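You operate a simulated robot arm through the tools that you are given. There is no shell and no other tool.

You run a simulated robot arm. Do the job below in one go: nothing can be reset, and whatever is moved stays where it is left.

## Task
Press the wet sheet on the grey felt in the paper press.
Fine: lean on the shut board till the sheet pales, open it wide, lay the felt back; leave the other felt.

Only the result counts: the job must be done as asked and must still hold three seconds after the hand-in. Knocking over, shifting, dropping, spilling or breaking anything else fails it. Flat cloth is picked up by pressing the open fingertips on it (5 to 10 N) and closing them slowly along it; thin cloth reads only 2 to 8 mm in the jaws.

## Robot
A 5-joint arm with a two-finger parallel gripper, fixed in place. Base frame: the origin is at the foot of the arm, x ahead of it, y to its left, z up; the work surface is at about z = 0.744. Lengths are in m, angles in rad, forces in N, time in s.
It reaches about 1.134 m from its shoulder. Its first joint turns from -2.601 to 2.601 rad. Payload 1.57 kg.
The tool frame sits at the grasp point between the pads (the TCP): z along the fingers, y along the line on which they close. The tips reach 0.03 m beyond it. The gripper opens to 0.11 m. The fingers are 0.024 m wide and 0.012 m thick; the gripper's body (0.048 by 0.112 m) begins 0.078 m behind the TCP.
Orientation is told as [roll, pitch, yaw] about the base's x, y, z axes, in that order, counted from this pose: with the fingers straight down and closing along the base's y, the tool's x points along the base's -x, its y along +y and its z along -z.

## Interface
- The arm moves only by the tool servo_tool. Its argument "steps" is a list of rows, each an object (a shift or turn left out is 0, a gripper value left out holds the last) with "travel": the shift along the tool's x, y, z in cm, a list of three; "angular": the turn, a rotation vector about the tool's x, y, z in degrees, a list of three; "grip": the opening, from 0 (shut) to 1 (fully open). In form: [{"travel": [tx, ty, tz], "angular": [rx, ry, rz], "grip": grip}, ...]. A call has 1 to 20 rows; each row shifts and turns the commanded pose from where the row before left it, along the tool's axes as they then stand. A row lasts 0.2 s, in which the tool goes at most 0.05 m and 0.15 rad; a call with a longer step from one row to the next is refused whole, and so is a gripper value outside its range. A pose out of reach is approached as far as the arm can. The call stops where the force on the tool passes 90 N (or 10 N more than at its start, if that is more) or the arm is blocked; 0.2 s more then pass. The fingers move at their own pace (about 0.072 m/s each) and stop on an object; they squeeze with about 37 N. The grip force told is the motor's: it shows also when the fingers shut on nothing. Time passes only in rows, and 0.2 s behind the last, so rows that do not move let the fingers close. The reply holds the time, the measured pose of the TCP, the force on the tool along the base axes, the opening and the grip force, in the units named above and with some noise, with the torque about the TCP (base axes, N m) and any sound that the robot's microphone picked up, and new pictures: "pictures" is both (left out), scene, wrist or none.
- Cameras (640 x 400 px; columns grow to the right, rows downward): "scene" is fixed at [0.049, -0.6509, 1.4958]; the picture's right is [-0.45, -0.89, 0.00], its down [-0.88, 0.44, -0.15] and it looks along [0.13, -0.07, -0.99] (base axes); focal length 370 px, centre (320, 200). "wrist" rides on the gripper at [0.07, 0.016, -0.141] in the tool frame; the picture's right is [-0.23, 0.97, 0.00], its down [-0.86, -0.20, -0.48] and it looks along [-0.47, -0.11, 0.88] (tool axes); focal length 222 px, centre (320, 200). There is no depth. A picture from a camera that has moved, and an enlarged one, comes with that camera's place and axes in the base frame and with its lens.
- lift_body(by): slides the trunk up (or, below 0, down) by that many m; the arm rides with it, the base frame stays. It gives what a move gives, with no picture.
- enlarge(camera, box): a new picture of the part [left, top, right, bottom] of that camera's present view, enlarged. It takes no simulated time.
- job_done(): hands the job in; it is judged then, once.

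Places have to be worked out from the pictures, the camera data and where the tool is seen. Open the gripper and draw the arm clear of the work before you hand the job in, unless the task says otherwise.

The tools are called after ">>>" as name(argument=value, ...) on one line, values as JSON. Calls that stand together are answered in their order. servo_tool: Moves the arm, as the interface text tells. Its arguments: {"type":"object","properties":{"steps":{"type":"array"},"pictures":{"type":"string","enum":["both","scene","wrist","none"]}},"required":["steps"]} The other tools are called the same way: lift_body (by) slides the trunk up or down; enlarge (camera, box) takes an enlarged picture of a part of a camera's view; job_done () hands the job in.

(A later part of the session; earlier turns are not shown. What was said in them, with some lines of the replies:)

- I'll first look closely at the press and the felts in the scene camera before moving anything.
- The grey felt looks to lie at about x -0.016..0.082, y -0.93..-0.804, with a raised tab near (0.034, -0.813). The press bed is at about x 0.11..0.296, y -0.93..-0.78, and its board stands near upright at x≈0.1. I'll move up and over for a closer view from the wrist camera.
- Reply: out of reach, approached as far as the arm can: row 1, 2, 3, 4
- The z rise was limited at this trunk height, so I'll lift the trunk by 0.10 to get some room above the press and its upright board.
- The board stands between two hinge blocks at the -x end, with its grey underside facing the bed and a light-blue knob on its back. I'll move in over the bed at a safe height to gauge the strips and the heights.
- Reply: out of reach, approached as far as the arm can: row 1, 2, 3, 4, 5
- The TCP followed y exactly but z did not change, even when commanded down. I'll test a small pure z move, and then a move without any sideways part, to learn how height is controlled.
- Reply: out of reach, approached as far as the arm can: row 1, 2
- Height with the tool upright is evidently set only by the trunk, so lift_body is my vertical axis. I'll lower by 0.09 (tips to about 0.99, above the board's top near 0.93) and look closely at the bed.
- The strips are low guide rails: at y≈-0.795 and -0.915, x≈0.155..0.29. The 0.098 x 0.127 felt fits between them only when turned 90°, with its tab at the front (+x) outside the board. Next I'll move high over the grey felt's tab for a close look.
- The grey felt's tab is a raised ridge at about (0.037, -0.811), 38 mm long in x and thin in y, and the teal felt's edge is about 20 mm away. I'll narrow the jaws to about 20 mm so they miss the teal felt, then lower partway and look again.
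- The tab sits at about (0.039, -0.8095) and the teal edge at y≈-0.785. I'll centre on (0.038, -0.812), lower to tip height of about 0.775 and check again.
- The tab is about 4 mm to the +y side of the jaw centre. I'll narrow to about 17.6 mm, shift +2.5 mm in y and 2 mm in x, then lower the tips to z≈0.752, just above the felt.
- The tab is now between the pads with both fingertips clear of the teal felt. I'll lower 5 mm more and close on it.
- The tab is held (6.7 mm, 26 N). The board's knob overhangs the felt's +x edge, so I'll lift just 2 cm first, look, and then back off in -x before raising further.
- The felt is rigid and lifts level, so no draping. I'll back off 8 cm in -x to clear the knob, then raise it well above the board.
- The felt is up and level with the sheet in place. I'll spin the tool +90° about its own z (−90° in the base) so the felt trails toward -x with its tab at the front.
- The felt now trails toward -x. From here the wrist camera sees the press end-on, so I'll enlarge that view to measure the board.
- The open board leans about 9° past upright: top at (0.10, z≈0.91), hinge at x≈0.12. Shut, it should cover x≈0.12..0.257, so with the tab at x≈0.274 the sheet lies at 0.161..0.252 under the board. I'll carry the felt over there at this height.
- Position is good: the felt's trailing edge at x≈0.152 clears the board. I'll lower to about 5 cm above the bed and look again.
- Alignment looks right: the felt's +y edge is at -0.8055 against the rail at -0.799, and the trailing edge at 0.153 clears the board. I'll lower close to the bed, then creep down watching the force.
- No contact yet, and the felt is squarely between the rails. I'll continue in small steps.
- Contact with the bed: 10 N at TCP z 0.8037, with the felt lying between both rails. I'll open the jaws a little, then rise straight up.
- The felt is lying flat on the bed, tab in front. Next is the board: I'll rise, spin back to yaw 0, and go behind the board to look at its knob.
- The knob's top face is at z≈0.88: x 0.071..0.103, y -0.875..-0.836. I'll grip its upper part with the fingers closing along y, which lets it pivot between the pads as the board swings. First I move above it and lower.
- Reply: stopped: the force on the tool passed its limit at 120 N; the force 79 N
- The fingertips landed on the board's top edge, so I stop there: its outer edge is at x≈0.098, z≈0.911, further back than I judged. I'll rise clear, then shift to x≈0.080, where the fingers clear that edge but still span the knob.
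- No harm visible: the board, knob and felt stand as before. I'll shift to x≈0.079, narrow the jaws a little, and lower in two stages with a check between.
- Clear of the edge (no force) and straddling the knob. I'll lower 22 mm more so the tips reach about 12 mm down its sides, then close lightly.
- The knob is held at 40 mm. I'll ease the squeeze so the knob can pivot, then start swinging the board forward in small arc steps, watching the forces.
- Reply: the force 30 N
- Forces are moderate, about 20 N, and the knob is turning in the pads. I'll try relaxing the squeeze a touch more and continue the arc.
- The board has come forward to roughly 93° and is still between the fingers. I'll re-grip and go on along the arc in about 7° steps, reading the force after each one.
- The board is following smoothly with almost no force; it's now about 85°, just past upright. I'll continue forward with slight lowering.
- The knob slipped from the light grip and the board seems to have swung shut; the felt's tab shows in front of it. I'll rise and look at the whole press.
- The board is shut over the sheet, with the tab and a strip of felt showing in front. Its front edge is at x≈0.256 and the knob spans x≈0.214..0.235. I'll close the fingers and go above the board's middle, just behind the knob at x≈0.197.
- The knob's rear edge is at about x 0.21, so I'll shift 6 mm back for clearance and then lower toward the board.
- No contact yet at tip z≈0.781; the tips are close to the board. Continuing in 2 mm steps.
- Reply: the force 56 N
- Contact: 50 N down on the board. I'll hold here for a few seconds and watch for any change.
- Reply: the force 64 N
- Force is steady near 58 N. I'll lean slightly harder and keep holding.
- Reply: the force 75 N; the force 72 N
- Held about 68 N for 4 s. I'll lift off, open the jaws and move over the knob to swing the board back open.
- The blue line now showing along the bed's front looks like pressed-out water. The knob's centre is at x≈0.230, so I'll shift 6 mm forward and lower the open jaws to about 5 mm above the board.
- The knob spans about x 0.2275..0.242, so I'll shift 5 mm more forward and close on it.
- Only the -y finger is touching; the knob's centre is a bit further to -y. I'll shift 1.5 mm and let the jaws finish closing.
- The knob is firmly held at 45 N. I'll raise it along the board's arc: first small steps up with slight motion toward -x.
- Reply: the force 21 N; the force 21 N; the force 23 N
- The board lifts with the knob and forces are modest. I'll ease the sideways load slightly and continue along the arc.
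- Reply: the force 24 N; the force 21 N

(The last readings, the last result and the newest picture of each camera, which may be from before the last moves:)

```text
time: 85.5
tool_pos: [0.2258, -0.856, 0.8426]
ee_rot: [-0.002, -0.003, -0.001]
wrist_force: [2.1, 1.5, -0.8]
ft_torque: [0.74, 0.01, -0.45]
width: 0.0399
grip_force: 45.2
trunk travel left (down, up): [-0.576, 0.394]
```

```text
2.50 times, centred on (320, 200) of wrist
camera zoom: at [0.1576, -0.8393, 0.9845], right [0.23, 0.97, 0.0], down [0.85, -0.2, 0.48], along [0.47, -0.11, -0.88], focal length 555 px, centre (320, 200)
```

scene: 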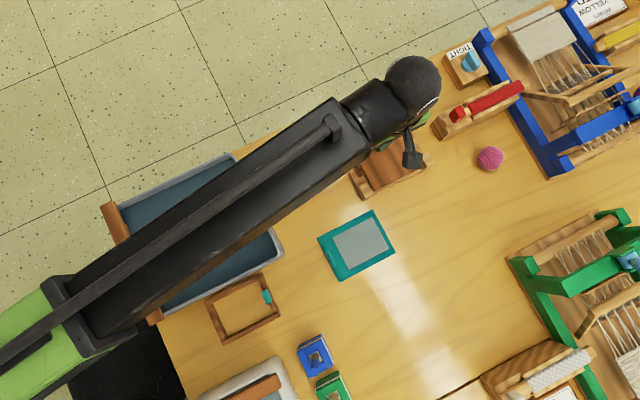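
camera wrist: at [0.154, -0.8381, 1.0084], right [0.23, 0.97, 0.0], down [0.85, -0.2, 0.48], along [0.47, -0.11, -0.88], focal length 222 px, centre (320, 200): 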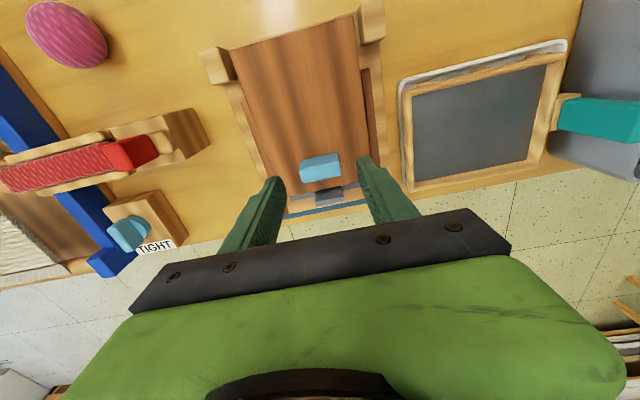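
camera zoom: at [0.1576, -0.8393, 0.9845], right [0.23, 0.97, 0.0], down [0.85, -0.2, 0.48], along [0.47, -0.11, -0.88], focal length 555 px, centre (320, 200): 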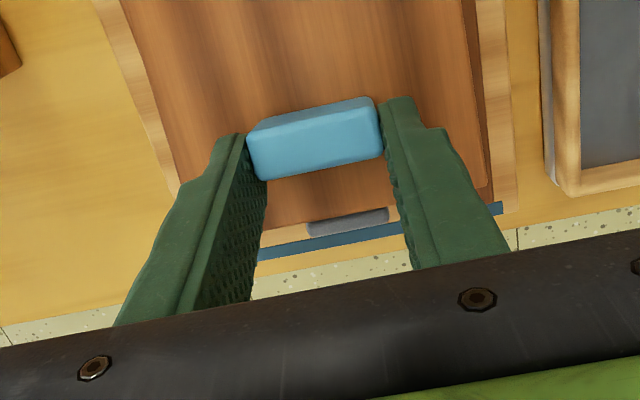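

It follows the arc well (about 14° open now). I'll continue in a few larger batches, checking forces.

>>> lift_body(by=0.009)

>>> servo_tool(steps=[{"travel": [0.45, 0, 0]}], pictures="none")

>>> lift_body(by=0.0087)

>>> servo_tool(steps=[{"travel": [0.53, 0, 0]}], pictures="none")

>>> lift_body(by=0.0081)

>>> servo_tool(steps=[{"travel": [0.61, 0, 0]}], pictures="none")

>>> enlarge(camera="wrist", box=[220, 120, 420, 280])

```text
time: 86.1
tool_pos: [0.2231, -0.8561, 0.8511]
ee_rot: [0.003, 0.0, -0.001]
wrist_force: [-12.7, 8.7, -12.2]
ft_torque: [0.54, -0.22, 0.15]
width: 0.0398
grip_force: 44.9
trunk travel left (down, up): [-0.585, 0.385]
```

```text
time: 86.5
tool_pos: [0.2213, -0.8563, 0.8515]
ee_rot: [-0.003, -0.004, 0.001]
wrist_force: [5.9, -2.5, 2.3]
ft_torque: [0.59, 0.03, -0.49]
width: 0.0398
grip_force: 45.4
trunk travel left (down, up): [-0.585, 0.385]
```

```text
time: 87.1
tool_pos: [0.2199, -0.8567, 0.8594]
ee_rot: [0.002, 0.0, -0.002]
wrist_force: [-10.6, 3.9, -13.9]
ft_torque: [0.41, -0.21, 0.33]
width: 0.04
grip_force: 44.7
trunk travel left (down, up): [-0.594, 0.376]
```

```text
time: 87.5
tool_pos: [0.2196, -0.8557, 0.861]
ee_rot: [-0.001, -0.005, -0.002]
wrist_force: [8.7, -4.9, 1.2]
ft_torque: [0.28, -0.47, -0.5]
width: 0.0398
grip_force: 45.2
trunk travel left (down, up): [-0.594, 0.376]
```

```text
time: 88.0
tool_pos: [0.2136, -0.8566, 0.8675]
ee_rot: [0.003, 0.0, -0.003]
wrist_force: [-9.6, 2.3, -14.4]
ft_torque: [0.31, -0.31, 0.34]
width: 0.0397
grip_force: 45.5
trunk travel left (down, up): [-0.602, 0.368]
```

```text
time: 88.4
tool_pos: [0.2132, -0.8556, 0.8687]
ee_rot: [-0.001, -0.005, 0.001]
wrist_force: [11.4, -8.7, 0.5]
ft_torque: [0.14, -0.86, -0.44]
width: 0.0397
grip_force: 44.6
trunk travel left (down, up): [-0.602, 0.368]
```

```text
2.50 times, centred on (320, 200) of wrist
camera zoom: at [0.1432, -0.8393, 1.0097], right [0.23, 0.97, 0.0], down [0.85, -0.2, 0.48], along [0.47, -0.11, -0.88], focal length 555 px, centre (320, 200)
```

zoom: 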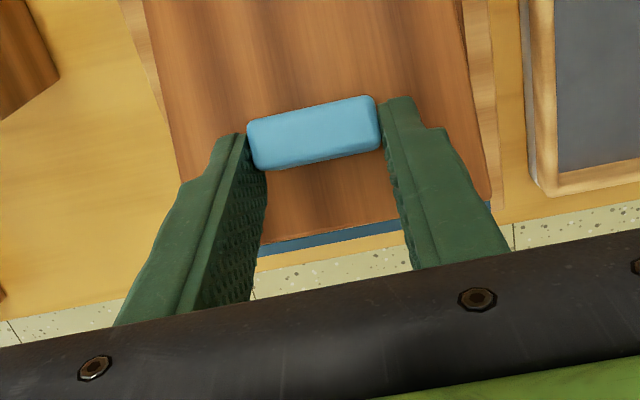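

>>> lift_body(by=0.0078)

>>> servo_tool(steps=[{"travel": [0.62, 0, 0]}], pictures="none")

>>> lift_body(by=0.007)

>>> servo_tool(steps=[{"travel": [0.72, -0.03, 0]}], pictures="none")

>>> lift_body(by=0.0063)

>>> servo_tool(steps=[{"travel": [0.78, 0, 0]}], pictures="none")

>>> enlarge(camera="wrist", box=[220, 120, 420, 280])

```text
time: 89.0
tool_pos: [0.2062, -0.855, 0.876]
ee_rot: [0.001, 0.0, -0.002]
wrist_force: [-8.4, -1.1, -17.0]
ft_torque: [0.18, -0.43, 0.28]
width: 0.0397
grip_force: 45.0
trunk travel left (down, up): [-0.61, 0.36]
```

```text
time: 89.4
tool_pos: [0.2062, -0.8553, 0.8762]
ee_rot: [0.002, -0.005, 0.002]
wrist_force: [10.6, -8.1, -2.1]
ft_torque: [0.05, -1.14, -0.43]
width: 0.0397
grip_force: 44.8
trunk travel left (down, up): [-0.61, 0.36]
```

```text
time: 90.0
tool_pos: [0.2008, -0.8569, 0.8802]
ee_rot: [0.004, 0.002, -0.002]
wrist_force: [-10.2, -0.6, -21.0]
ft_torque: [0.13, -0.44, 0.28]
width: 0.0398
grip_force: 44.8
trunk travel left (down, up): [-0.617, 0.353]
```

```text
time: 90.4
tool_pos: [0.2001, -0.8569, 0.8828]
ee_rot: [-0.001, -0.006, 0.001]
wrist_force: [10.4, -3.8, -9.5]
ft_torque: [-0.03, -1.57, -0.16]
width: 0.0397
grip_force: 45.4
trunk travel left (down, up): [-0.617, 0.353]
```

```text
time: 90.9
tool_pos: [0.1939, -0.8564, 0.8888]
ee_rot: [0.004, 0.002, 0.0]
wrist_force: [-11.1, 5.8, -23.7]
ft_torque: [0.16, -0.39, 0.21]
width: 0.0397
grip_force: 44.8
trunk travel left (down, up): [-0.623, 0.347]
```

```text
time: 91.3
tool_pos: [0.1927, -0.8549, 0.8895]
ee_rot: [0.0, -0.005, 0.0]
wrist_force: [12.2, 0.5, -6.5]
ft_torque: [0.1, -1.68, -0.09]
width: 0.0401
grip_force: 45.0
trunk travel left (down, up): [-0.623, 0.347]
```

```text
2.50 times, centred on (320, 200) of wrist
camera zoom: at [0.1227, -0.8395, 1.0307], right [0.23, 0.97, 0.0], down [0.85, -0.2, 0.48], along [0.47, -0.11, -0.88], focal length 555 px, centre (320, 200)
```

zoom: 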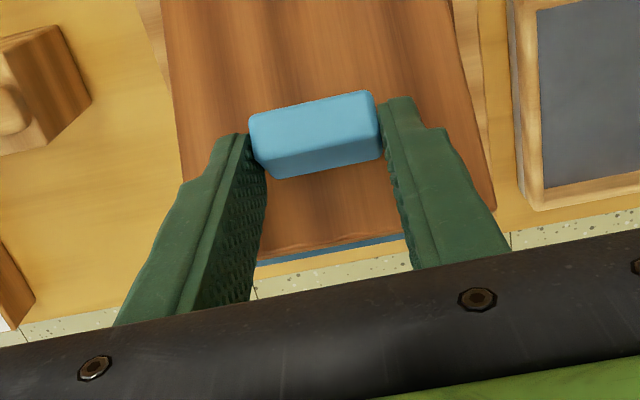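

Fz is creeping negative, so I'm rising a touch fast; I'll reduce the vertical share and continue.

>>> lift_body(by=0.004)

>>> servo_tool(steps=[{"travel": [0.4, 0, 0]}, {"travel": [0.45, 0, 0]}], pictures="none")

>>> lift_body(by=0.004)

>>> servo_tool(steps=[{"travel": [0.45, 0, 0]}, {"travel": [0.45, 0, 0]}], pictures="none")

>>> lift_body(by=0.0035)

>>> servo_tool(steps=[{"travel": [0.45, 0, 0]}, {"travel": [0.45, 0, 0]}], pictures="none")

>>> enlarge(camera="wrist", box=[220, 120, 420, 280])

```text
time: 91.8
tool_pos: [0.1885, -0.8556, 0.894]
ee_rot: [0.003, 0.0, -0.001]
wrist_force: [-0.5, 5.4, -15.9]
ft_torque: [0.32, -0.97, 0.39]
width: 0.0398
grip_force: 45.1
trunk travel left (down, up): [-0.627, 0.343]
```

```text
time: 92.4
tool_pos: [0.1834, -0.8553, 0.8948]
ee_rot: [-0.003, -0.006, 0.003]
wrist_force: [21.9, -9.3, 18.4]
ft_torque: [-0.05, -1.46, 0.05]
width: 0.0401
grip_force: 44.5
trunk travel left (down, up): [-0.627, 0.343]
```

```text
time: 93.0
tool_pos: [0.1797, -0.8556, 0.8965]
ee_rot: [0.001, 0.001, -0.002]
wrist_force: [7.4, -2.2, -7.7]
ft_torque: [0.0, -1.23, 0.3]
width: 0.04
grip_force: 44.8
trunk travel left (down, up): [-0.631, 0.339]
```

```text
time: 93.6
tool_pos: [0.1736, -0.8567, 0.8979]
ee_rot: [-0.003, -0.003, 0.001]
wrist_force: [21.8, -13.8, 18.7]
ft_torque: [-0.28, -1.52, 0.13]
width: 0.0395
grip_force: 44.9
trunk travel left (down, up): [-0.631, 0.339]
```

```text
time: 94.1
tool_pos: [0.1704, -0.8566, 0.8995]
ee_rot: [0.003, 0.0, -0.001]
wrist_force: [7.0, -2.6, -11.3]
ft_torque: [-0.05, -1.38, 0.2]
width: 0.0396
grip_force: 45.0
trunk travel left (down, up): [-0.634, 0.336]
```

```text
time: 94.7
tool_pos: [0.1645, -0.8548, 0.9013]
ee_rot: [-0.001, -0.005, 0.001]
wrist_force: [17.8, -12.8, 15.1]
ft_torque: [-0.16, -1.59, 0.23]
width: 0.0398
grip_force: 44.5
trunk travel left (down, up): [-0.634, 0.336]
```

```text
2.50 times, centred on (320, 200) of wrist
camera zoom: at [0.0956, -0.8392, 1.0433], right [0.23, 0.97, 0.0], down [0.85, -0.2, 0.48], along [0.47, -0.11, -0.88], focal length 555 px, centre (320, 200)
```

zoom: 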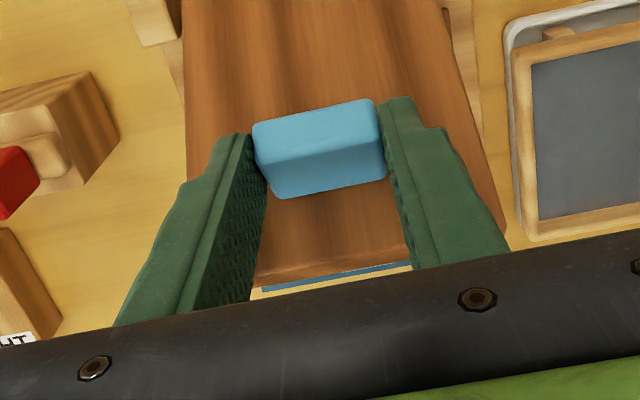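

The board is at about 57°. I'll continue, now mostly toward -x.

>>> lift_body(by=0.0035)

>>> servo_tool(steps=[{"travel": [0.45, 0, 0]}, {"travel": [0.5, 0, 0]}], pictures="none")

>>> lift_body(by=0.003)

>>> servo_tool(steps=[{"travel": [0.5, 0, 0]}, {"travel": [0.5, 0, 0]}], pictures="none")

>>> lift_body(by=0.002)

>>> servo_tool(steps=[{"travel": [0.5, 0, 0]}, {"travel": [0.5, 0, 0]}], pictures="none")

>>> enlarge(camera="wrist", box=[220, 120, 420, 280])

```text
time: 95.2
tool_pos: [0.1618, -0.8556, 0.903]
ee_rot: [0.003, -0.002, -0.002]
wrist_force: [3.6, 3.8, -20.2]
ft_torque: [-0.07, -1.13, 0.33]
width: 0.0397
grip_force: 45.0
trunk travel left (down, up): [-0.638, 0.332]
```

```text
time: 95.8
tool_pos: [0.1551, -0.856, 0.9042]
ee_rot: [0.001, -0.003, 0.002]
wrist_force: [15.0, -2.0, 5.1]
ft_torque: [0.04, -1.65, 0.05]
width: 0.0398
grip_force: 44.9
trunk travel left (down, up): [-0.638, 0.332]
```

```text
time: 96.3
tool_pos: [0.1524, -0.8577, 0.9051]
ee_rot: [0.004, 0.0, -0.002]
wrist_force: [1.7, 12.0, -27.0]
ft_torque: [0.07, -1.0, 0.41]
width: 0.0401
grip_force: 44.8
trunk travel left (down, up): [-0.641, 0.329]
```

```text
time: 97.0
tool_pos: [0.1462, -0.8573, 0.9083]
ee_rot: [0.0, -0.004, 0.001]
wrist_force: [13.0, 4.9, -1.0]
ft_torque: [0.22, -1.7, 0.01]
width: 0.0396
grip_force: 44.7
trunk travel left (down, up): [-0.641, 0.329]
```

```text
time: 97.5
tool_pos: [0.1442, -0.8565, 0.9097]
ee_rot: [-0.001, -0.001, -0.002]
wrist_force: [7.3, 13.4, -21.1]
ft_torque: [0.27, -1.31, 0.21]
width: 0.0397
grip_force: 45.1
trunk travel left (down, up): [-0.643, 0.327]
```

```text
time: 98.1
tool_pos: [0.1351, -0.8558, 0.9099]
ee_rot: [-0.001, -0.002, -0.001]
wrist_force: [12.9, 5.7, 1.8]
ft_torque: [0.33, -1.6, 0.21]
width: 0.0398
grip_force: 44.9
trunk travel left (down, up): [-0.643, 0.327]
```

```text
2.50 times, centred on (320, 200) of wrist
camera zoom: at [0.0658, -0.8392, 1.0519], right [0.23, 0.97, 0.0], down [0.85, -0.2, 0.48], along [0.47, -0.11, -0.88], focal length 555 px, centre (320, 200)
```

zoom: 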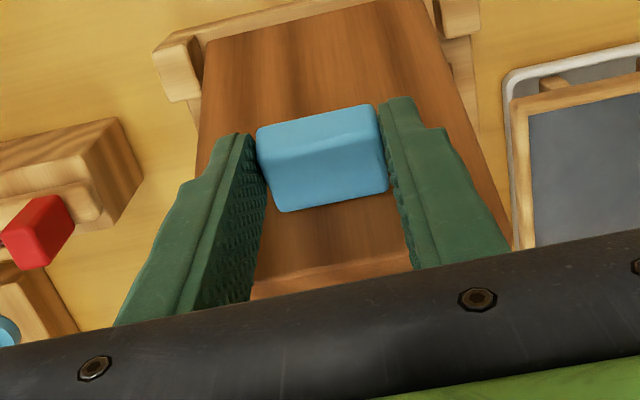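

At about 73°. Continuing: now nearly pure -x with tiny height changes.

>>> servo_tool(steps=[{"travel": [0.5, 0, 0]}, {"travel": [0.5, 0, 0]}], pictures="none")

>>> lift_body(by=0.001)

>>> servo_tool(steps=[{"travel": [0.5, 0, 0]}, {"travel": [0.5, 0, 0]}], pictures="none")

>>> lift_body(by=-0.001)

>>> servo_tool(steps=[{"travel": [0.5, 0, 0]}, {"travel": [0.5, 0, 0]}], pictures="none")

>>> lift_body(by=-0.0015)

>>> enlarge(camera="wrist", box=[220, 120, 420, 280])

```text
time: 98.7
tool_pos: [0.1236, -0.8564, 0.9112]
ee_rot: [-0.003, -0.004, -0.002]
wrist_force: [12.0, -6.6, 15.3]
ft_torque: [0.0, -1.57, 0.14]
width: 0.0398
grip_force: 44.9
trunk travel left (down, up): [-0.643, 0.327]
```

```text
time: 99.2
tool_pos: [0.1245, -0.8559, 0.9115]
ee_rot: [-0.001, 0.0, -0.002]
wrist_force: [10.1, -6.2, 4.5]
ft_torque: [-0.49, -1.29, 0.02]
width: 0.0398
grip_force: 44.9
trunk travel left (down, up): [-0.644, 0.326]
```

```text
time: 99.8
tool_pos: [0.116, -0.8564, 0.9104]
ee_rot: [0.0, -0.003, -0.001]
wrist_force: [12.3, -6.9, 1.6]
ft_torque: [-0.12, -1.65, 0.09]
width: 0.0396
grip_force: 44.9
trunk travel left (down, up): [-0.644, 0.326]
```

```text
time: 100.3
tool_pos: [0.1141, -0.8558, 0.9097]
ee_rot: [-0.001, -0.002, -0.003]
wrist_force: [10.9, -12.9, 16.5]
ft_torque: [-0.27, -1.54, 0.09]
width: 0.0397
grip_force: 44.8
trunk travel left (down, up): [-0.643, 0.327]
```

```text
time: 100.9
tool_pos: [0.1043, -0.8566, 0.9081]
ee_rot: [0.002, 0.0, -0.002]
wrist_force: [11.6, -12.1, -0.4]
ft_torque: [-0.38, -1.58, 0.39]
width: 0.0395
grip_force: 44.3
trunk travel left (down, up): [-0.643, 0.327]
```

```text
time: 101.4
tool_pos: [0.1035, -0.857, 0.908]
ee_rot: [-0.002, -0.003, -0.002]
wrist_force: [8.9, -17.9, 15.6]
ft_torque: [-0.46, -1.42, -0.04]
width: 0.0395
grip_force: 45.1
trunk travel left (down, up): [-0.641, 0.329]
```

```text
2.50 times, centred on (320, 200) of wrist
camera zoom: at [0.0344, -0.8391, 1.0501], right [0.23, 0.97, 0.0], down [0.85, -0.2, 0.48], along [0.47, -0.11, -0.88], focal length 555 px, centre (320, 200)
```

zoom: 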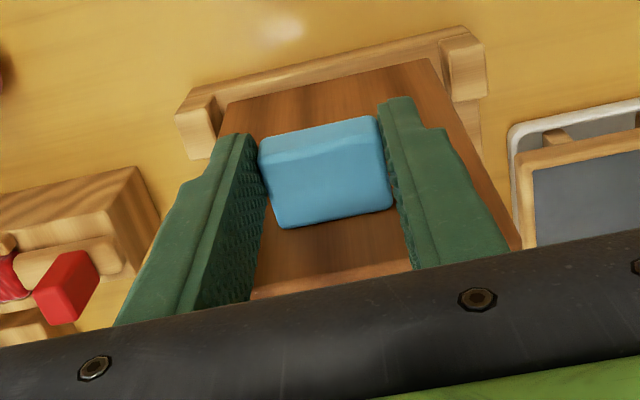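

About 88° now, near upright. Two more centimetres toward -x should bring it to its wide-open rest.

>>> servo_tool(steps=[{"travel": [0.5, -0.04, 0]}, {"travel": [0.5, -0.04, 0]}], pictures="none")

>>> lift_body(by=-0.002)

>>> servo_tool(steps=[{"travel": [0.5, 0, 0]}, {"travel": [0.4, 0, 0]}], pictures="none")

>>> lift_body(by=-0.002)

>>> enlarge(camera="wrist", box=[220, 120, 420, 280])

```text
time: 102.0
tool_pos: [0.0955, -0.8549, 0.9064]
ee_rot: [0.002, -0.002, 0.001]
wrist_force: [13.4, -3.2, -7.9]
ft_torque: [-0.27, -1.59, 0.07]
width: 0.0397
grip_force: 44.9
trunk travel left (down, up): [-0.641, 0.329]
```

```text
time: 102.5
tool_pos: [0.0926, -0.8566, 0.9064]
ee_rot: [0.001, -0.002, -0.001]
wrist_force: [8.8, -6.7, 9.4]
ft_torque: [-0.31, -1.4, 0.15]
width: 0.0398
grip_force: 44.8
trunk travel left (down, up): [-0.639, 0.331]
```

```text
time: 103.1
tool_pos: [0.0842, -0.8563, 0.9049]
ee_rot: [0.004, -0.002, -0.001]
wrist_force: [14.8, 4.4, -15.5]
ft_torque: [-0.19, -1.46, 0.24]
width: 0.0396
grip_force: 44.9
trunk travel left (down, up): [-0.639, 0.331]
```

```text
time: 103.6
tool_pos: [0.0848, -0.8562, 0.9042]
ee_rot: [0.001, -0.001, -0.002]
wrist_force: [10.2, 0.2, 3.9]
ft_torque: [-0.04, -1.49, 0.0]
width: 0.0395
grip_force: 45.1
trunk travel left (down, up): [-0.637, 0.333]
```

```text
2.50 times, centred on (320, 200) of wrist
camera zoom: at [0.0156, -0.8394, 1.0462], right [0.23, 0.97, 0.0], down [0.85, -0.2, 0.48], along [0.47, -0.11, -0.88], focal length 555 px, centre (320, 200)
```

zoom: 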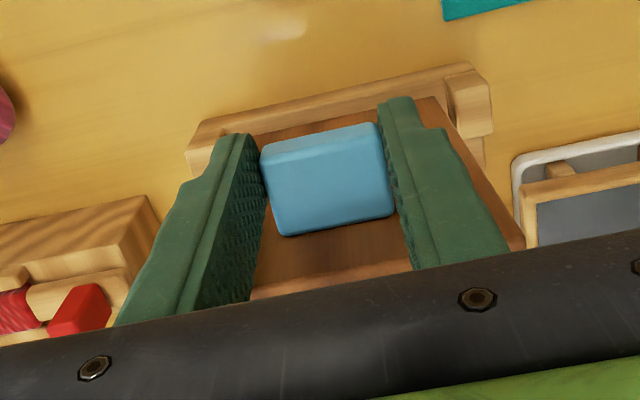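

It's about 94°. The rest stop was near 99°, so I'll move about 8 mm more toward -x and watch for the stop.

>>> servo_tool(steps=[{"travel": [0.4, 0, 0]}, {"travel": [0.4, 0, 0]}], pictures="none")

>>> lift_body(by=-0.003)

>>> enlarge(camera="wrist", box=[220, 120, 420, 280])

```text
time: 104.2
tool_pos: [0.0776, -0.8563, 0.903]
ee_rot: [0.003, -0.002, 0.0]
wrist_force: [17.4, 10.2, -19.9]
ft_torque: [-0.07, -1.27, 0.26]
width: 0.0397
grip_force: 45.2
trunk travel left (down, up): [-0.637, 0.333]
```

```text
time: 104.8
tool_pos: [0.0757, -0.8561, 0.9019]
ee_rot: [0.0, 0.0, -0.001]
wrist_force: [6.7, 1.3, 8.7]
ft_torque: [-0.01, -1.37, 0.05]
width: 0.0397
grip_force: 45.1
trunk travel left (down, up): [-0.634, 0.336]
```

```text
2.50 times, centred on (320, 200) of wrist
camera zoom: at [0.0066, -0.8391, 1.0438], right [0.23, 0.97, 0.0], down [0.85, -0.2, 0.48], along [0.47, -0.11, -0.88], focal length 555 px, centre (320, 200)
```

zoom: 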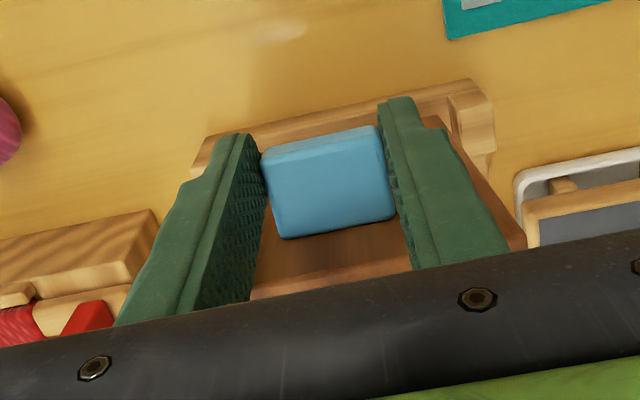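

Nearly at the original angle. One more small move, then I'll open the jaws.

>>> servo_tool(steps=[{"travel": [0.4, 0, 0]}, {"travel": [0, 0, 0]}], pictures="none")

>>> servo_tool(steps=[{"grip": 0.36}, {"grip": 0.38}, {"grip": 0.42}, {"grip": 0.5}, {"grip": 0.5}], pictures="none")

>>> enlarge(camera="wrist", box=[220, 120, 420, 280])

```text
time: 105.4
tool_pos: [0.0735, -0.8563, 0.9017]
ee_rot: [0.0, -0.002, 0.0]
wrist_force: [13.7, 3.3, 1.0]
ft_torque: [0.09, -1.6, 0.1]
width: 0.0396
grip_force: 44.9
trunk travel left (down, up): [-0.634, 0.336]
```

```text
time: 106.6
tool_pos: [0.0717, -0.8558, 0.9018]
ee_rot: [0.0, -0.003, -0.003]
wrist_force: [0.5, 0.0, 1.2]
ft_torque: [-0.01, 0.0, -0.03]
width: 0.0551
grip_force: 0.0
trunk travel left (down, up): [-0.634, 0.336]
```

```text
2.50 times, centred on (320, 200) of wrist
camera zoom: at [0.0028, -0.8399, 1.0428], right [0.23, 0.97, 0.0], down [0.85, -0.2, 0.48], along [0.47, -0.11, -0.88], focal length 555 px, centre (320, 200)
```

zoom: 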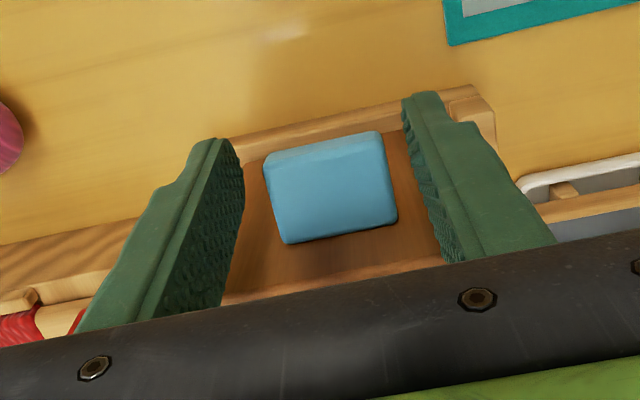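

Released, and the board rests at its original wide-open angle (face x≈0.102). I'll rise straight up and look at the sheet.

>>> lift_body(by=0.12)

>>> servo_tool(steps=[{"travel": [4.5, 0, 0]}, {"travel": [4.5, 0, 0]}, {"travel": [0, 0, 0]}], pictures="both")

>>> enlarge(camera="scene", box=[320, 80, 460, 200])

```text
time: 108.1
tool_pos: [0.0716, -0.856, 1.0215]
ee_rot: [-0.001, -0.003, -0.002]
wrist_force: [0.3, 0.2, 0.2]
ft_torque: [-0.03, -0.01, 0.03]
width: 0.0552
grip_force: 0.0
trunk travel left (down, up): [-0.754, 0.216]
```

```text
time: 108.9
tool_pos: [-0.0177, -0.857, 1.0216]
ee_rot: [0.001, -0.002, 0.0]
wrist_force: [1.0, 0.5, 0.3]
ft_torque: [-0.03, 0.01, 0.03]
width: 0.0548
grip_force: 0.0
trunk travel left (down, up): [-0.754, 0.216]
camera wrist: at [-0.0869, -0.8405, 1.1628], right [0.23, 0.97, 0.0], down [0.85, -0.2, 0.48], along [0.47, -0.11, -0.88], focal length 222 px, centre (320, 200)
```

scene: 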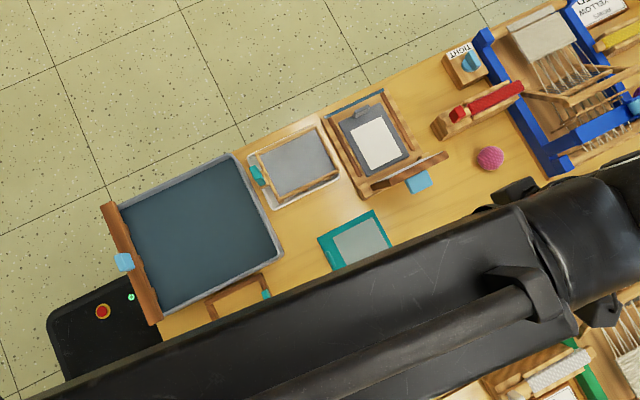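
wrist: 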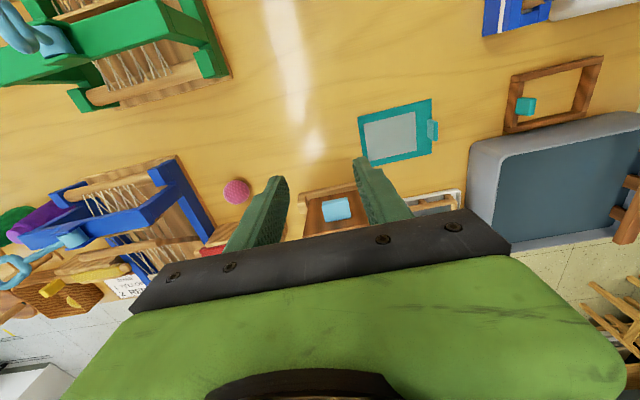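

```text
3.33 times, centred on (390, 140) of scene
camera zoom: at [0.049, -0.6509, 1.4958], right [-0.45, -0.89, 0.0], down [-0.88, 0.44, -0.15], along [0.13, -0.07, -0.99], focal length 1235 px, centre (87, 400)
```

zoom: 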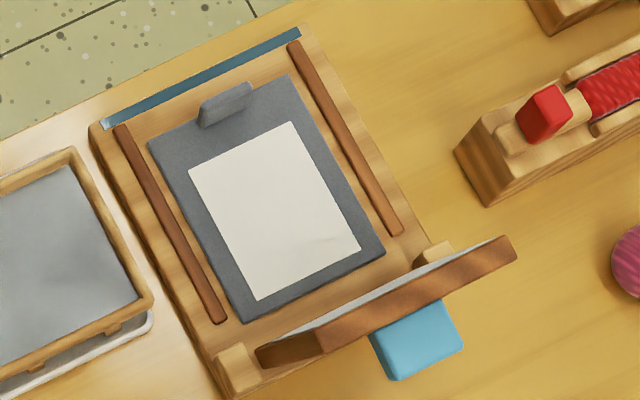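

The sheet has turned evenly pale, and the board stands open. Next I'll fetch the felt back: spin to yaw -90° with jaws at about 28 mm, and move above the tab at (0.271, -0.859).

>>> servo_tool(steps=[{"angular": [0, 0, 7.5], "grip": 0.25}, {"angular": [0, 0, 7.5]}, {"angular": [0, 0, 7.5]}, {"angular": [0, 0, 7.5]}, {"angular": [0, 0, 7.5]}, {"angular": [0, 0, 7.5]}, {"angular": [0, 0, 7.5]}, {"angular": [0, 0, 7.5]}, {"angular": [0, 0, 7.5]}, {"angular": [0, 0, 7.5]}, {"angular": [0, 0, 7.5]}, {"angular": [0, 0, 7.5]}, {"travel": [0, 0, 0]}], pictures="none")

>>> servo_tool(steps=[{"travel": [-0.03, 4.13, 0]}, {"travel": [-0.03, 4.13, 0]}, {"travel": [-0.03, 4.13, 0]}, {"travel": [-0.03, 4.13, 0]}, {"travel": [-0.03, 4.13, 0]}, {"travel": [-0.03, 4.13, 0]}, {"travel": [-0.03, 4.13, 0]}, {"travel": [0, 0, 0]}], pictures="none")

>>> lift_body(by=-0.13)

>>> enlarge(camera="wrist", box=[140, 40, 400, 260])

```text
time: 111.7
tool_pos: [-0.0184, -0.8547, 1.021]
ee_rot: [0.003, -0.001, -1.574]
wrist_force: [-0.8, -0.2, -0.3]
ft_torque: [0.03, -0.02, 0.02]
width: 0.0276
grip_force: 0.1
trunk travel left (down, up): [-0.754, 0.216]
```

```text
time: 113.5
tool_pos: [0.2727, -0.8586, 1.0219]
ee_rot: [0.001, 0.0, -1.574]
wrist_force: [-1.2, -0.2, -0.8]
ft_torque: [0.0, 0.0, 0.02]
width: 0.0273
grip_force: 0.0
trunk travel left (down, up): [-0.754, 0.216]
```

```text
time: 115.0
tool_pos: [0.2723, -0.8594, 0.892]
ee_rot: [0.001, 0.0, -1.573]
wrist_force: [0.5, 0.0, -0.2]
ft_torque: [0.02, -0.03, 0.01]
width: 0.0275
grip_force: 0.1
trunk travel left (down, up): [-0.624, 0.346]
```

```text
1.82 times, centred on (270, 150) of wrist
camera zoom: at [0.2888, -0.7899, 1.0331], right [0.97, -0.23, 0.0], down [-0.2, -0.85, 0.48], along [-0.11, -0.47, -0.88], focal length 404 px, centre (411, 291)
```

zoom: 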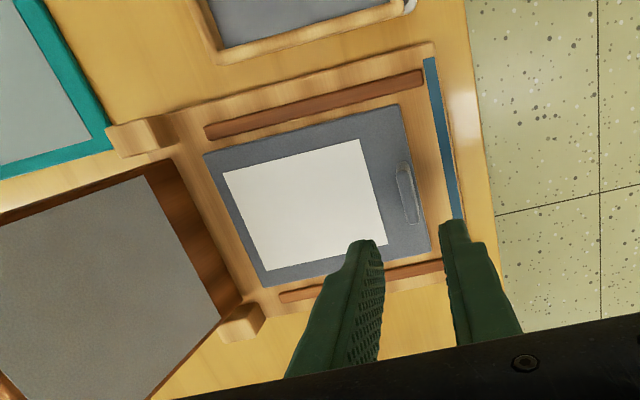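

The tab is at about (0.2715, -0.8565), right between the jaws as when I released it. I'll lower to the same height as before and grip.

>>> lift_body(by=-0.075)

>>> lift_body(by=-0.012)

>>> enlarge(camera="wrist", box=[200, 60, 400, 230])

```text
time: 116.2
tool_pos: [0.2724, -0.8605, 0.8161]
ee_rot: [0.002, -0.001, -1.572]
wrist_force: [-0.5, -0.3, -0.2]
ft_torque: [-0.03, -0.02, -0.01]
width: 0.0275
grip_force: 0.0
trunk travel left (down, up): [-0.549, 0.421]
```

```text
time: 116.8
tool_pos: [0.272, -0.8595, 0.8045]
ee_rot: [0.002, -0.002, -1.572]
wrist_force: [-1.1, 0.4, 0.4]
ft_torque: [0.03, 0.01, 0.02]
width: 0.0272
grip_force: 0.2
trunk travel left (down, up): [-0.537, 0.433]
```

```text
2.35 times, centred on (300, 145) of wrist
camera zoom: at [0.2889, -0.7899, 0.946], right [0.97, -0.23, 0.0], down [-0.2, -0.85, 0.48], along [-0.11, -0.47, -0.88], focal length 523 px, centre (367, 329)
```

zoom: 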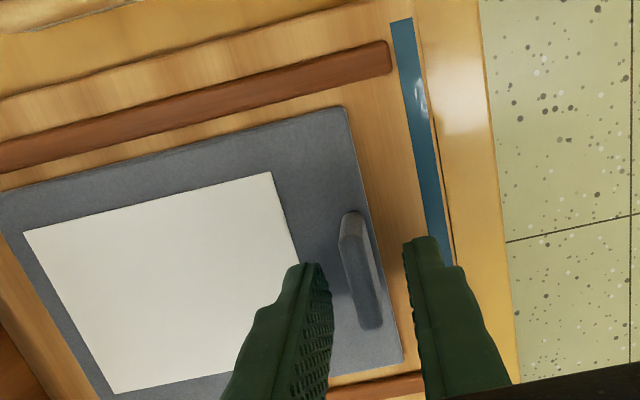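

>>> servo_tool(steps=[{"grip": 0.2}, {"grip": 0.15}, {"grip": 0.1}, {"grip": 0.05}, {"grip": 0.0}, {"grip": 0.0}, {"grip": 0.0}], pictures="none")

>>> enlarge(camera="wrist", box=[140, 40, 400, 260])

```text
time: 118.4
tool_pos: [0.2737, -0.8601, 0.8047]
ee_rot: [0.003, 0.0, -1.574]
wrist_force: [-0.7, -0.2, 0.5]
ft_torque: [-0.03, 0.04, -0.02]
width: 0.0065
grip_force: 26.6
trunk travel left (down, up): [-0.537, 0.433]
```

```text
1.82 times, centred on (270, 150) of wrist
camera zoom: at [0.2889, -0.7899, 0.946], right [0.97, -0.23, 0.0], down [-0.2, -0.85, 0.48], along [-0.11, -0.47, -0.88], focal length 404 px, centre (411, 291)
```

zoom: 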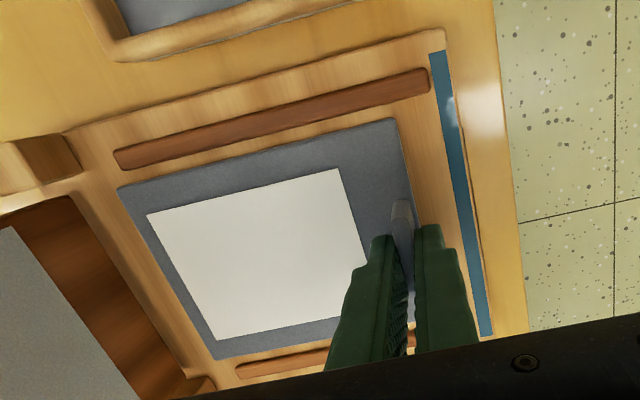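

The felt is held just as before (6.5 mm). I'll lift it straight up clear of the board.

>>> lift_body(by=0.03)

>>> lift_body(by=0.195)

>>> servo_tool(steps=[{"travel": [0, 0, 0]}], pictures="both")

```text
time: 119.1
tool_pos: [0.2712, -0.8602, 0.835]
ee_rot: [0.002, 0.0, -1.572]
wrist_force: [-0.9, -0.1, -0.5]
ft_torque: [0.0, -0.02, 0.01]
width: 0.0065
grip_force: 26.2
trunk travel left (down, up): [-0.567, 0.403]
```

```text
time: 121.2
tool_pos: [0.2719, -0.86, 1.0292]
ee_rot: [0.003, -0.001, -1.573]
wrist_force: [0.6, -0.9, -0.8]
ft_torque: [0.01, 0.01, 0.03]
width: 0.0067
grip_force: 26.1
trunk travel left (down, up): [-0.762, 0.208]
```

```text
time: 121.6
tool_pos: [0.2729, -0.8607, 1.0289]
ee_rot: [0.0, 0.0, -1.571]
wrist_force: [-0.5, -0.1, -0.4]
ft_torque: [-0.03, -0.02, -0.01]
width: 0.007
grip_force: 26.6
trunk travel left (down, up): [-0.762, 0.208]
camera wrist: at [0.2889, -0.79, 1.1709], right [0.97, -0.23, 0.0], down [-0.2, -0.85, 0.48], along [-0.11, -0.47, -0.88], focal length 222 px, centre (320, 200)
```

scene: 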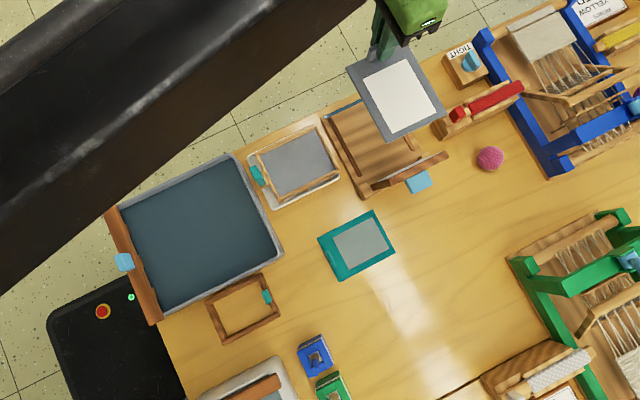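
wrist: 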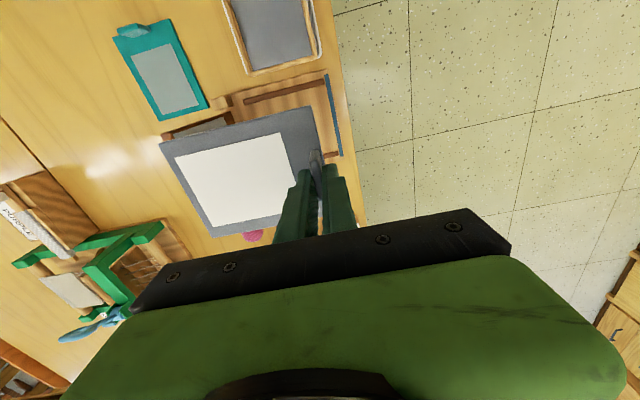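

The pressed sheet stays on the felt. I'll carry it back over the board to (-0.04, -0.809), then spin it back to its original heading.

>>> servo_tool(steps=[{"travel": [0.64, -3.91, 0]}, {"travel": [0.64, -3.91, 0]}, {"travel": [0.64, -3.91, 0]}, {"travel": [0.64, -3.91, 0]}, {"travel": [0.64, -3.91, 0]}, {"travel": [0.64, -3.91, 0]}, {"travel": [0.64, -3.91, 0]}, {"travel": [0.64, -3.91, 0]}, {"travel": [0, 0, 0]}], pictures="none")

>>> servo_tool(steps=[{"angular": [0, 0, -7.5]}, {"angular": [0, 0, -7.5]}, {"angular": [0, 0, -7.5]}, {"angular": [0, 0, -7.5]}, {"angular": [0, 0, -7.5]}, {"angular": [0, 0, -7.5]}, {"angular": [0, 0, -7.5]}, {"angular": [0, 0, -7.5]}, {"angular": [0, 0, -7.5]}, {"angular": [0, 0, -7.5]}, {"angular": [0, 0, -7.5]}, {"angular": [0, 0, -7.5]}, {"travel": [0, 0, 0]}], pictures="both")

```text
time: 123.6
tool_pos: [-0.041, -0.8086, 1.0297]
ee_rot: [0.002, 0.001, -1.572]
wrist_force: [-1.3, 0.2, -0.7]
ft_torque: [0.0, -0.02, -0.01]
width: 0.0069
grip_force: 25.9
trunk travel left (down, up): [-0.762, 0.208]
```

```text
time: 126.4
tool_pos: [-0.0399, -0.8072, 1.0285]
ee_rot: [0.0, -0.002, 0.0]
wrist_force: [0.3, -0.4, 0.0]
ft_torque: [0.01, 0.03, -0.03]
width: 0.0068
grip_force: 26.8
trunk travel left (down, up): [-0.762, 0.208]
camera wrist: at [-0.11, -0.7917, 1.1707], right [0.23, 0.97, 0.0], down [0.85, -0.2, 0.48], along [0.47, -0.11, -0.88], focal length 222 px, centre (320, 200)
```

scene: 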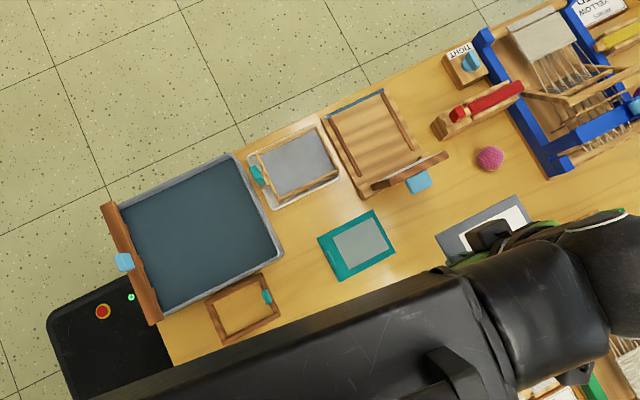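
wrist: 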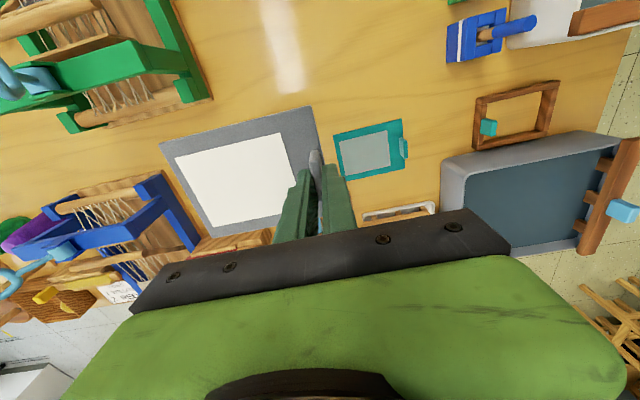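

Heading is restored. I'll lower to 2 cm above the table here at x=-0.04, then slide in +x under the knob to the original spot.

>>> lift_body(by=-0.2256)

>>> servo_tool(steps=[{"travel": [-2.04, -0.02, 0]}, {"travel": [-2.04, -0.02, 0]}, {"travel": [-2.03, -0.02, 0]}, {"travel": [-2.03, -0.02, 0]}, {"travel": [0, 0, 0]}], pictures="wrist")

>>> enlarge(camera="wrist", box=[140, 60, 400, 250])

```text
time: 128.8
tool_pos: [-0.0407, -0.8077, 0.8038]
ee_rot: [0.0, -0.002, -0.002]
wrist_force: [0.0, -0.3, -0.4]
ft_torque: [0.04, 0.01, -0.02]
width: 0.0067
grip_force: 26.5
trunk travel left (down, up): [-0.537, 0.433]
```

```text
time: 130.0
tool_pos: [0.0406, -0.8091, 0.8033]
ee_rot: [0.0, -0.001, -0.002]
wrist_force: [0.0, 0.3, -0.5]
ft_torque: [0.04, 0.0, -0.02]
width: 0.0069
grip_force: 26.2
trunk travel left (down, up): [-0.537, 0.433]
camera wrist: at [-0.0286, -0.7926, 0.9452], right [0.23, 0.97, 0.0], down [0.85, -0.2, 0.48], along [0.47, -0.11, -0.88], focal length 222 px, centre (320, 200)
```

wrist: 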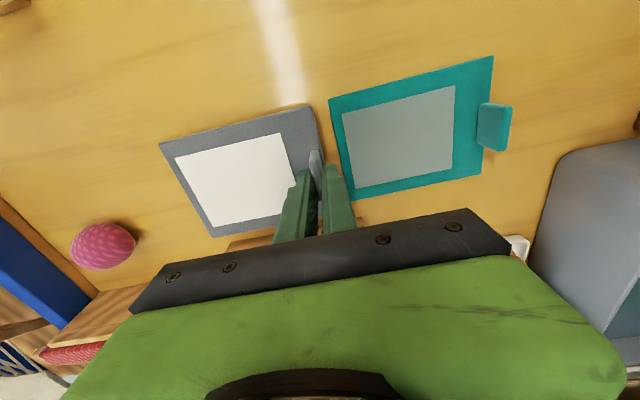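

```text
2.11 times, centred on (270, 155) of wrist
camera zoom: at [-0.0286, -0.7926, 0.9452], right [0.23, 0.97, 0.0], down [0.85, -0.2, 0.48], along [0.47, -0.11, -0.88], focal length 468 px, centre (425, 295)
```

zoom: 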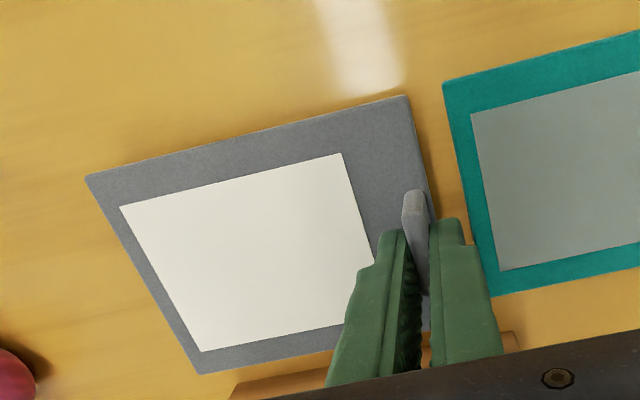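

The view matches the one from just after the first lift. I'll lower the last 2 cm gently until the felt touches the table.

>>> lift_body(by=-0.017)

>>> lift_body(by=-0.0015)

>>> lift_body(by=-0.001)

```text
time: 130.7
tool_pos: [0.0403, -0.8101, 0.7861]
ee_rot: [-0.001, -0.001, 0.0]
wrist_force: [-0.6, -0.7, -0.6]
ft_torque: [0.03, 0.06, 0.0]
width: 0.0069
grip_force: 26.2
trunk travel left (down, up): [-0.52, 0.45]
```

```text
time: 131.2
tool_pos: [0.0401, -0.8089, 0.7849]
ee_rot: [0.0, -0.002, -0.002]
wrist_force: [-0.3, 0.3, -0.1]
ft_torque: [0.03, 0.01, 0.0]
width: 0.0066
grip_force: 25.8
trunk travel left (down, up): [-0.518, 0.452]
```

```text
time: 131.7
tool_pos: [0.0406, -0.8087, 0.7837]
ee_rot: [-0.001, -0.001, -0.001]
wrist_force: [1.1, 0.1, 2.1]
ft_torque: [0.0, 0.16, 0.02]
width: 0.0068
grip_force: 26.8
trunk travel left (down, up): [-0.517, 0.453]
```

First touch (2 N). I'll go down 0.7 mm more, then open the jaws only to about 17 mm so they stay clear of the teal felt.

>>> lift_body(by=-0.0007)

>>> servo_tool(steps=[{"grip": 0.08}, {"grip": 0.1}, {"grip": 0.13}, {"grip": 0.16}, {"grip": 0.16}], pictures="none")

>>> enlarge(camera="wrist", box=[240, 100, 420, 230])

```text
time: 132.2
tool_pos: [0.0413, -0.808, 0.784]
ee_rot: [-0.001, -0.001, -0.002]
wrist_force: [0.1, -2.1, 10.1]
ft_torque: [-0.11, 0.15, -0.01]
width: 0.0068
grip_force: 26.3
trunk travel left (down, up): [-0.517, 0.453]
```

```text
time: 133.4
tool_pos: [0.0402, -0.8085, 0.7832]
ee_rot: [-0.001, -0.001, -0.001]
wrist_force: [-0.2, 0.1, -0.7]
ft_torque: [0.01, -0.04, 0.02]
width: 0.0176
grip_force: 0.0
trunk travel left (down, up): [-0.517, 0.453]
```

```text
3.08 times, centred on (330, 165) of wrist
camera zoom: at [-0.0288, -0.7926, 0.925], right [0.23, 0.97, 0.0], down [0.85, -0.2, 0.48], along [0.47, -0.11, -0.88], focal length 684 px, centre (289, 308)
```

zoom: 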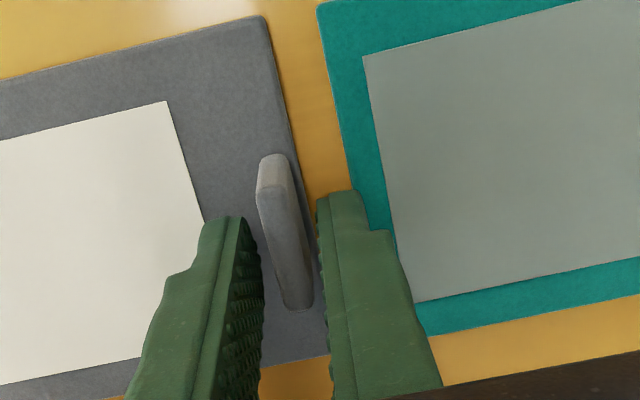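

Released, with the felt in the same place as at the start. I'll rise straight up, away from it.

>>> lift_body(by=0.06)

>>> lift_body(by=0.18)

>>> servo_tool(steps=[{"travel": [4, 4, 0], "grip": 0.9}, {"travel": [0, 4.5, 0]}, {"travel": [0, 4.5, 0]}, {"travel": [0, 4.5, 0]}, {"travel": [0, 4.5, 0]}, {"travel": [0, 4.5, 0]}, {"travel": [0, 4.5, 0]}, {"travel": [0, 0, 0]}], pictures="both")

>>> enlarge(camera="scene", box=[300, 80, 480, 290])

```text
time: 134.4
tool_pos: [0.0404, -0.809, 0.845]
ee_rot: [0.0, 0.0, -0.002]
wrist_force: [0.5, 0.0, -0.3]
ft_torque: [0.0, -0.03, 0.02]
width: 0.0175
grip_force: 0.1
trunk travel left (down, up): [-0.577, 0.393]
```

```text
time: 136.4
tool_pos: [0.0409, -0.8083, 1.0238]
ee_rot: [0.0, -0.001, -0.001]
wrist_force: [-0.5, -0.4, 0.0]
ft_torque: [0.0, 0.03, 0.0]
width: 0.0177
grip_force: 0.1
trunk travel left (down, up): [-0.757, 0.213]
```

```text
refused: row 1 steps farther than a row can; nothing moved
```

```text
1.90 times, centred on (390, 185) of scene
camera zoom: at [0.049, -0.6509, 1.4958], right [-0.45, -0.89, 0.0], down [-0.88, 0.44, -0.15], along [0.13, -0.07, -0.99], focal length 706 px, centre (187, 229)
```

zoom: 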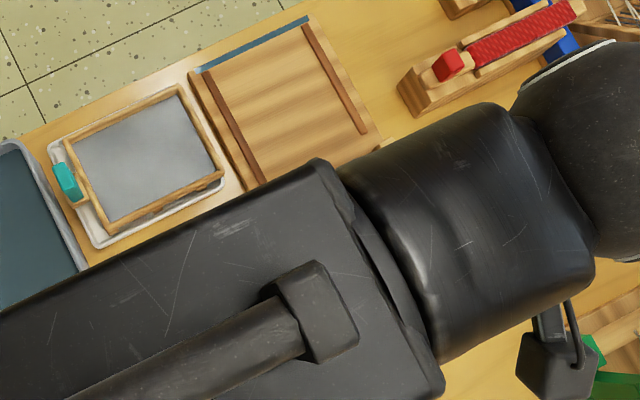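

That row was too long and nothing moved. I'll retreat in shorter rows back to near the starting pose, with the gripper open.

>>> servo_tool(steps=[{"travel": [0, 4.1, 0], "grip": 0.9}, {"travel": [0, 4.1, 0]}, {"travel": [0, 4.1, 0]}, {"travel": [0, 4.1, 0]}, {"travel": [0, 4.1, 0]}, {"travel": [0, 4.1, 0]}, {"travel": [-4.2, 0, 0]}, {"travel": [-4.2, 0, 0]}, {"travel": [-4.2, 0, 0]}, {"travel": [-4.2, 0, 0]}, {"travel": [0, 0, 0]}], pictures="both")

>>> enlarge(camera="scene", box=[310, 80, 470, 180])

>>> enlarge(camera="scene", box=[310, 170, 470, 290])

```text
time: 138.8
tool_pos: [0.2106, -0.5631, 1.0252]
ee_rot: [0.0, -0.001, -0.002]
wrist_force: [-0.9, 0.1, 0.4]
ft_torque: [0.02, 0.0, 0.0]
width: 0.0991
grip_force: 0.1
trunk travel left (down, up): [-0.757, 0.213]
camera wrist: at [0.1412, -0.5465, 1.1651], right [0.23, 0.97, 0.0], down [0.85, -0.2, 0.48], along [0.47, -0.11, -0.88], focal length 222 px, centre (320, 200)
```

scene: 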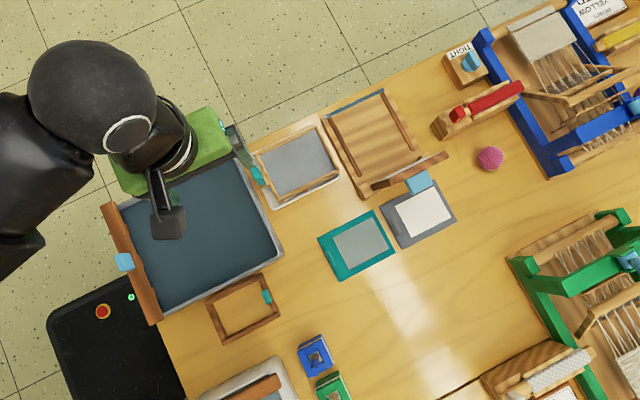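
wrist: 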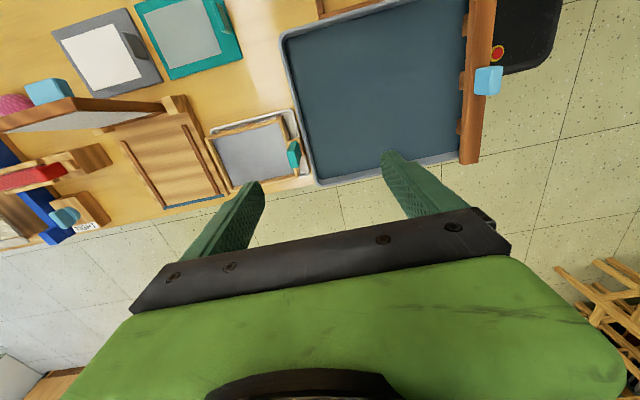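

```text
4.00 times, centred on (390, 130) of scene
camera zoom: at [0.049, -0.6509, 1.4958], right [-0.45, -0.89, 0.0], down [-0.88, 0.44, -0.15], along [0.13, -0.07, -0.99], focal length 1482 px, centre (40, 480)
```

zoom: 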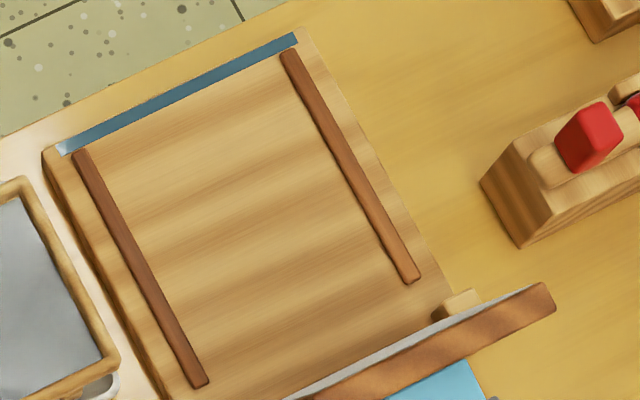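

```text
3.33 times, centred on (390, 230) of scene
camera zoom: at [0.049, -0.6509, 1.4958], right [-0.45, -0.89, 0.0], down [-0.88, 0.44, -0.15], along [0.13, -0.07, -0.99], focal length 1235 px, centre (87, 100)
```

zoom: 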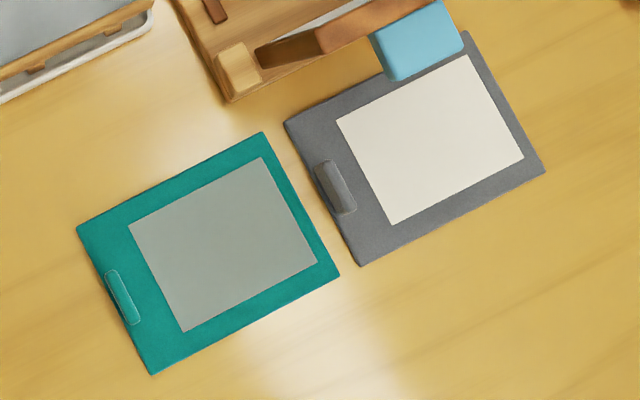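

All checks match: the grey felt is back where it started with its sheet pale, and the board is open at its original wide angle. The teal felt and everything else are unmoved, and the arm is clear with the gripper open. I'm handing in.

>>> job_done()

```text
The job is handed in.
```

The wet sheet on the grey felt is pressed, and I've handed the job in; the tool only confirmed the hand-in, so I don't have a verdict yet. I leaned on the shut board at about 50–58 N for 2 s, then about 68 N for 4 s. When I opened it, the sheet had turned evenly pale.

- **Board:** it is open again at the same wide angle it had at the start.
- **Grey felt:** it is back in its original spot and heading, with the sheet still on it.
- **Teal felt and the rest:** nothing else looks moved in the final pictures. There is now a blue line of what looks like pressed-out water along the front of the press bed.
- **Arm:** it is drawn clear, near its starting pose, with the gripper open.

Two things didn't go as planned. While lowering to grip the board's knob, the fingertips hit the board's top edge and the force limit stopped the move at 120 N. I saw no damage, and the board worked normally afterwards. The knob also slipped out of my light grip partway through closing, so the board fell shut the last part of the way. No sound was reported, and the felt stayed in place between the rails.
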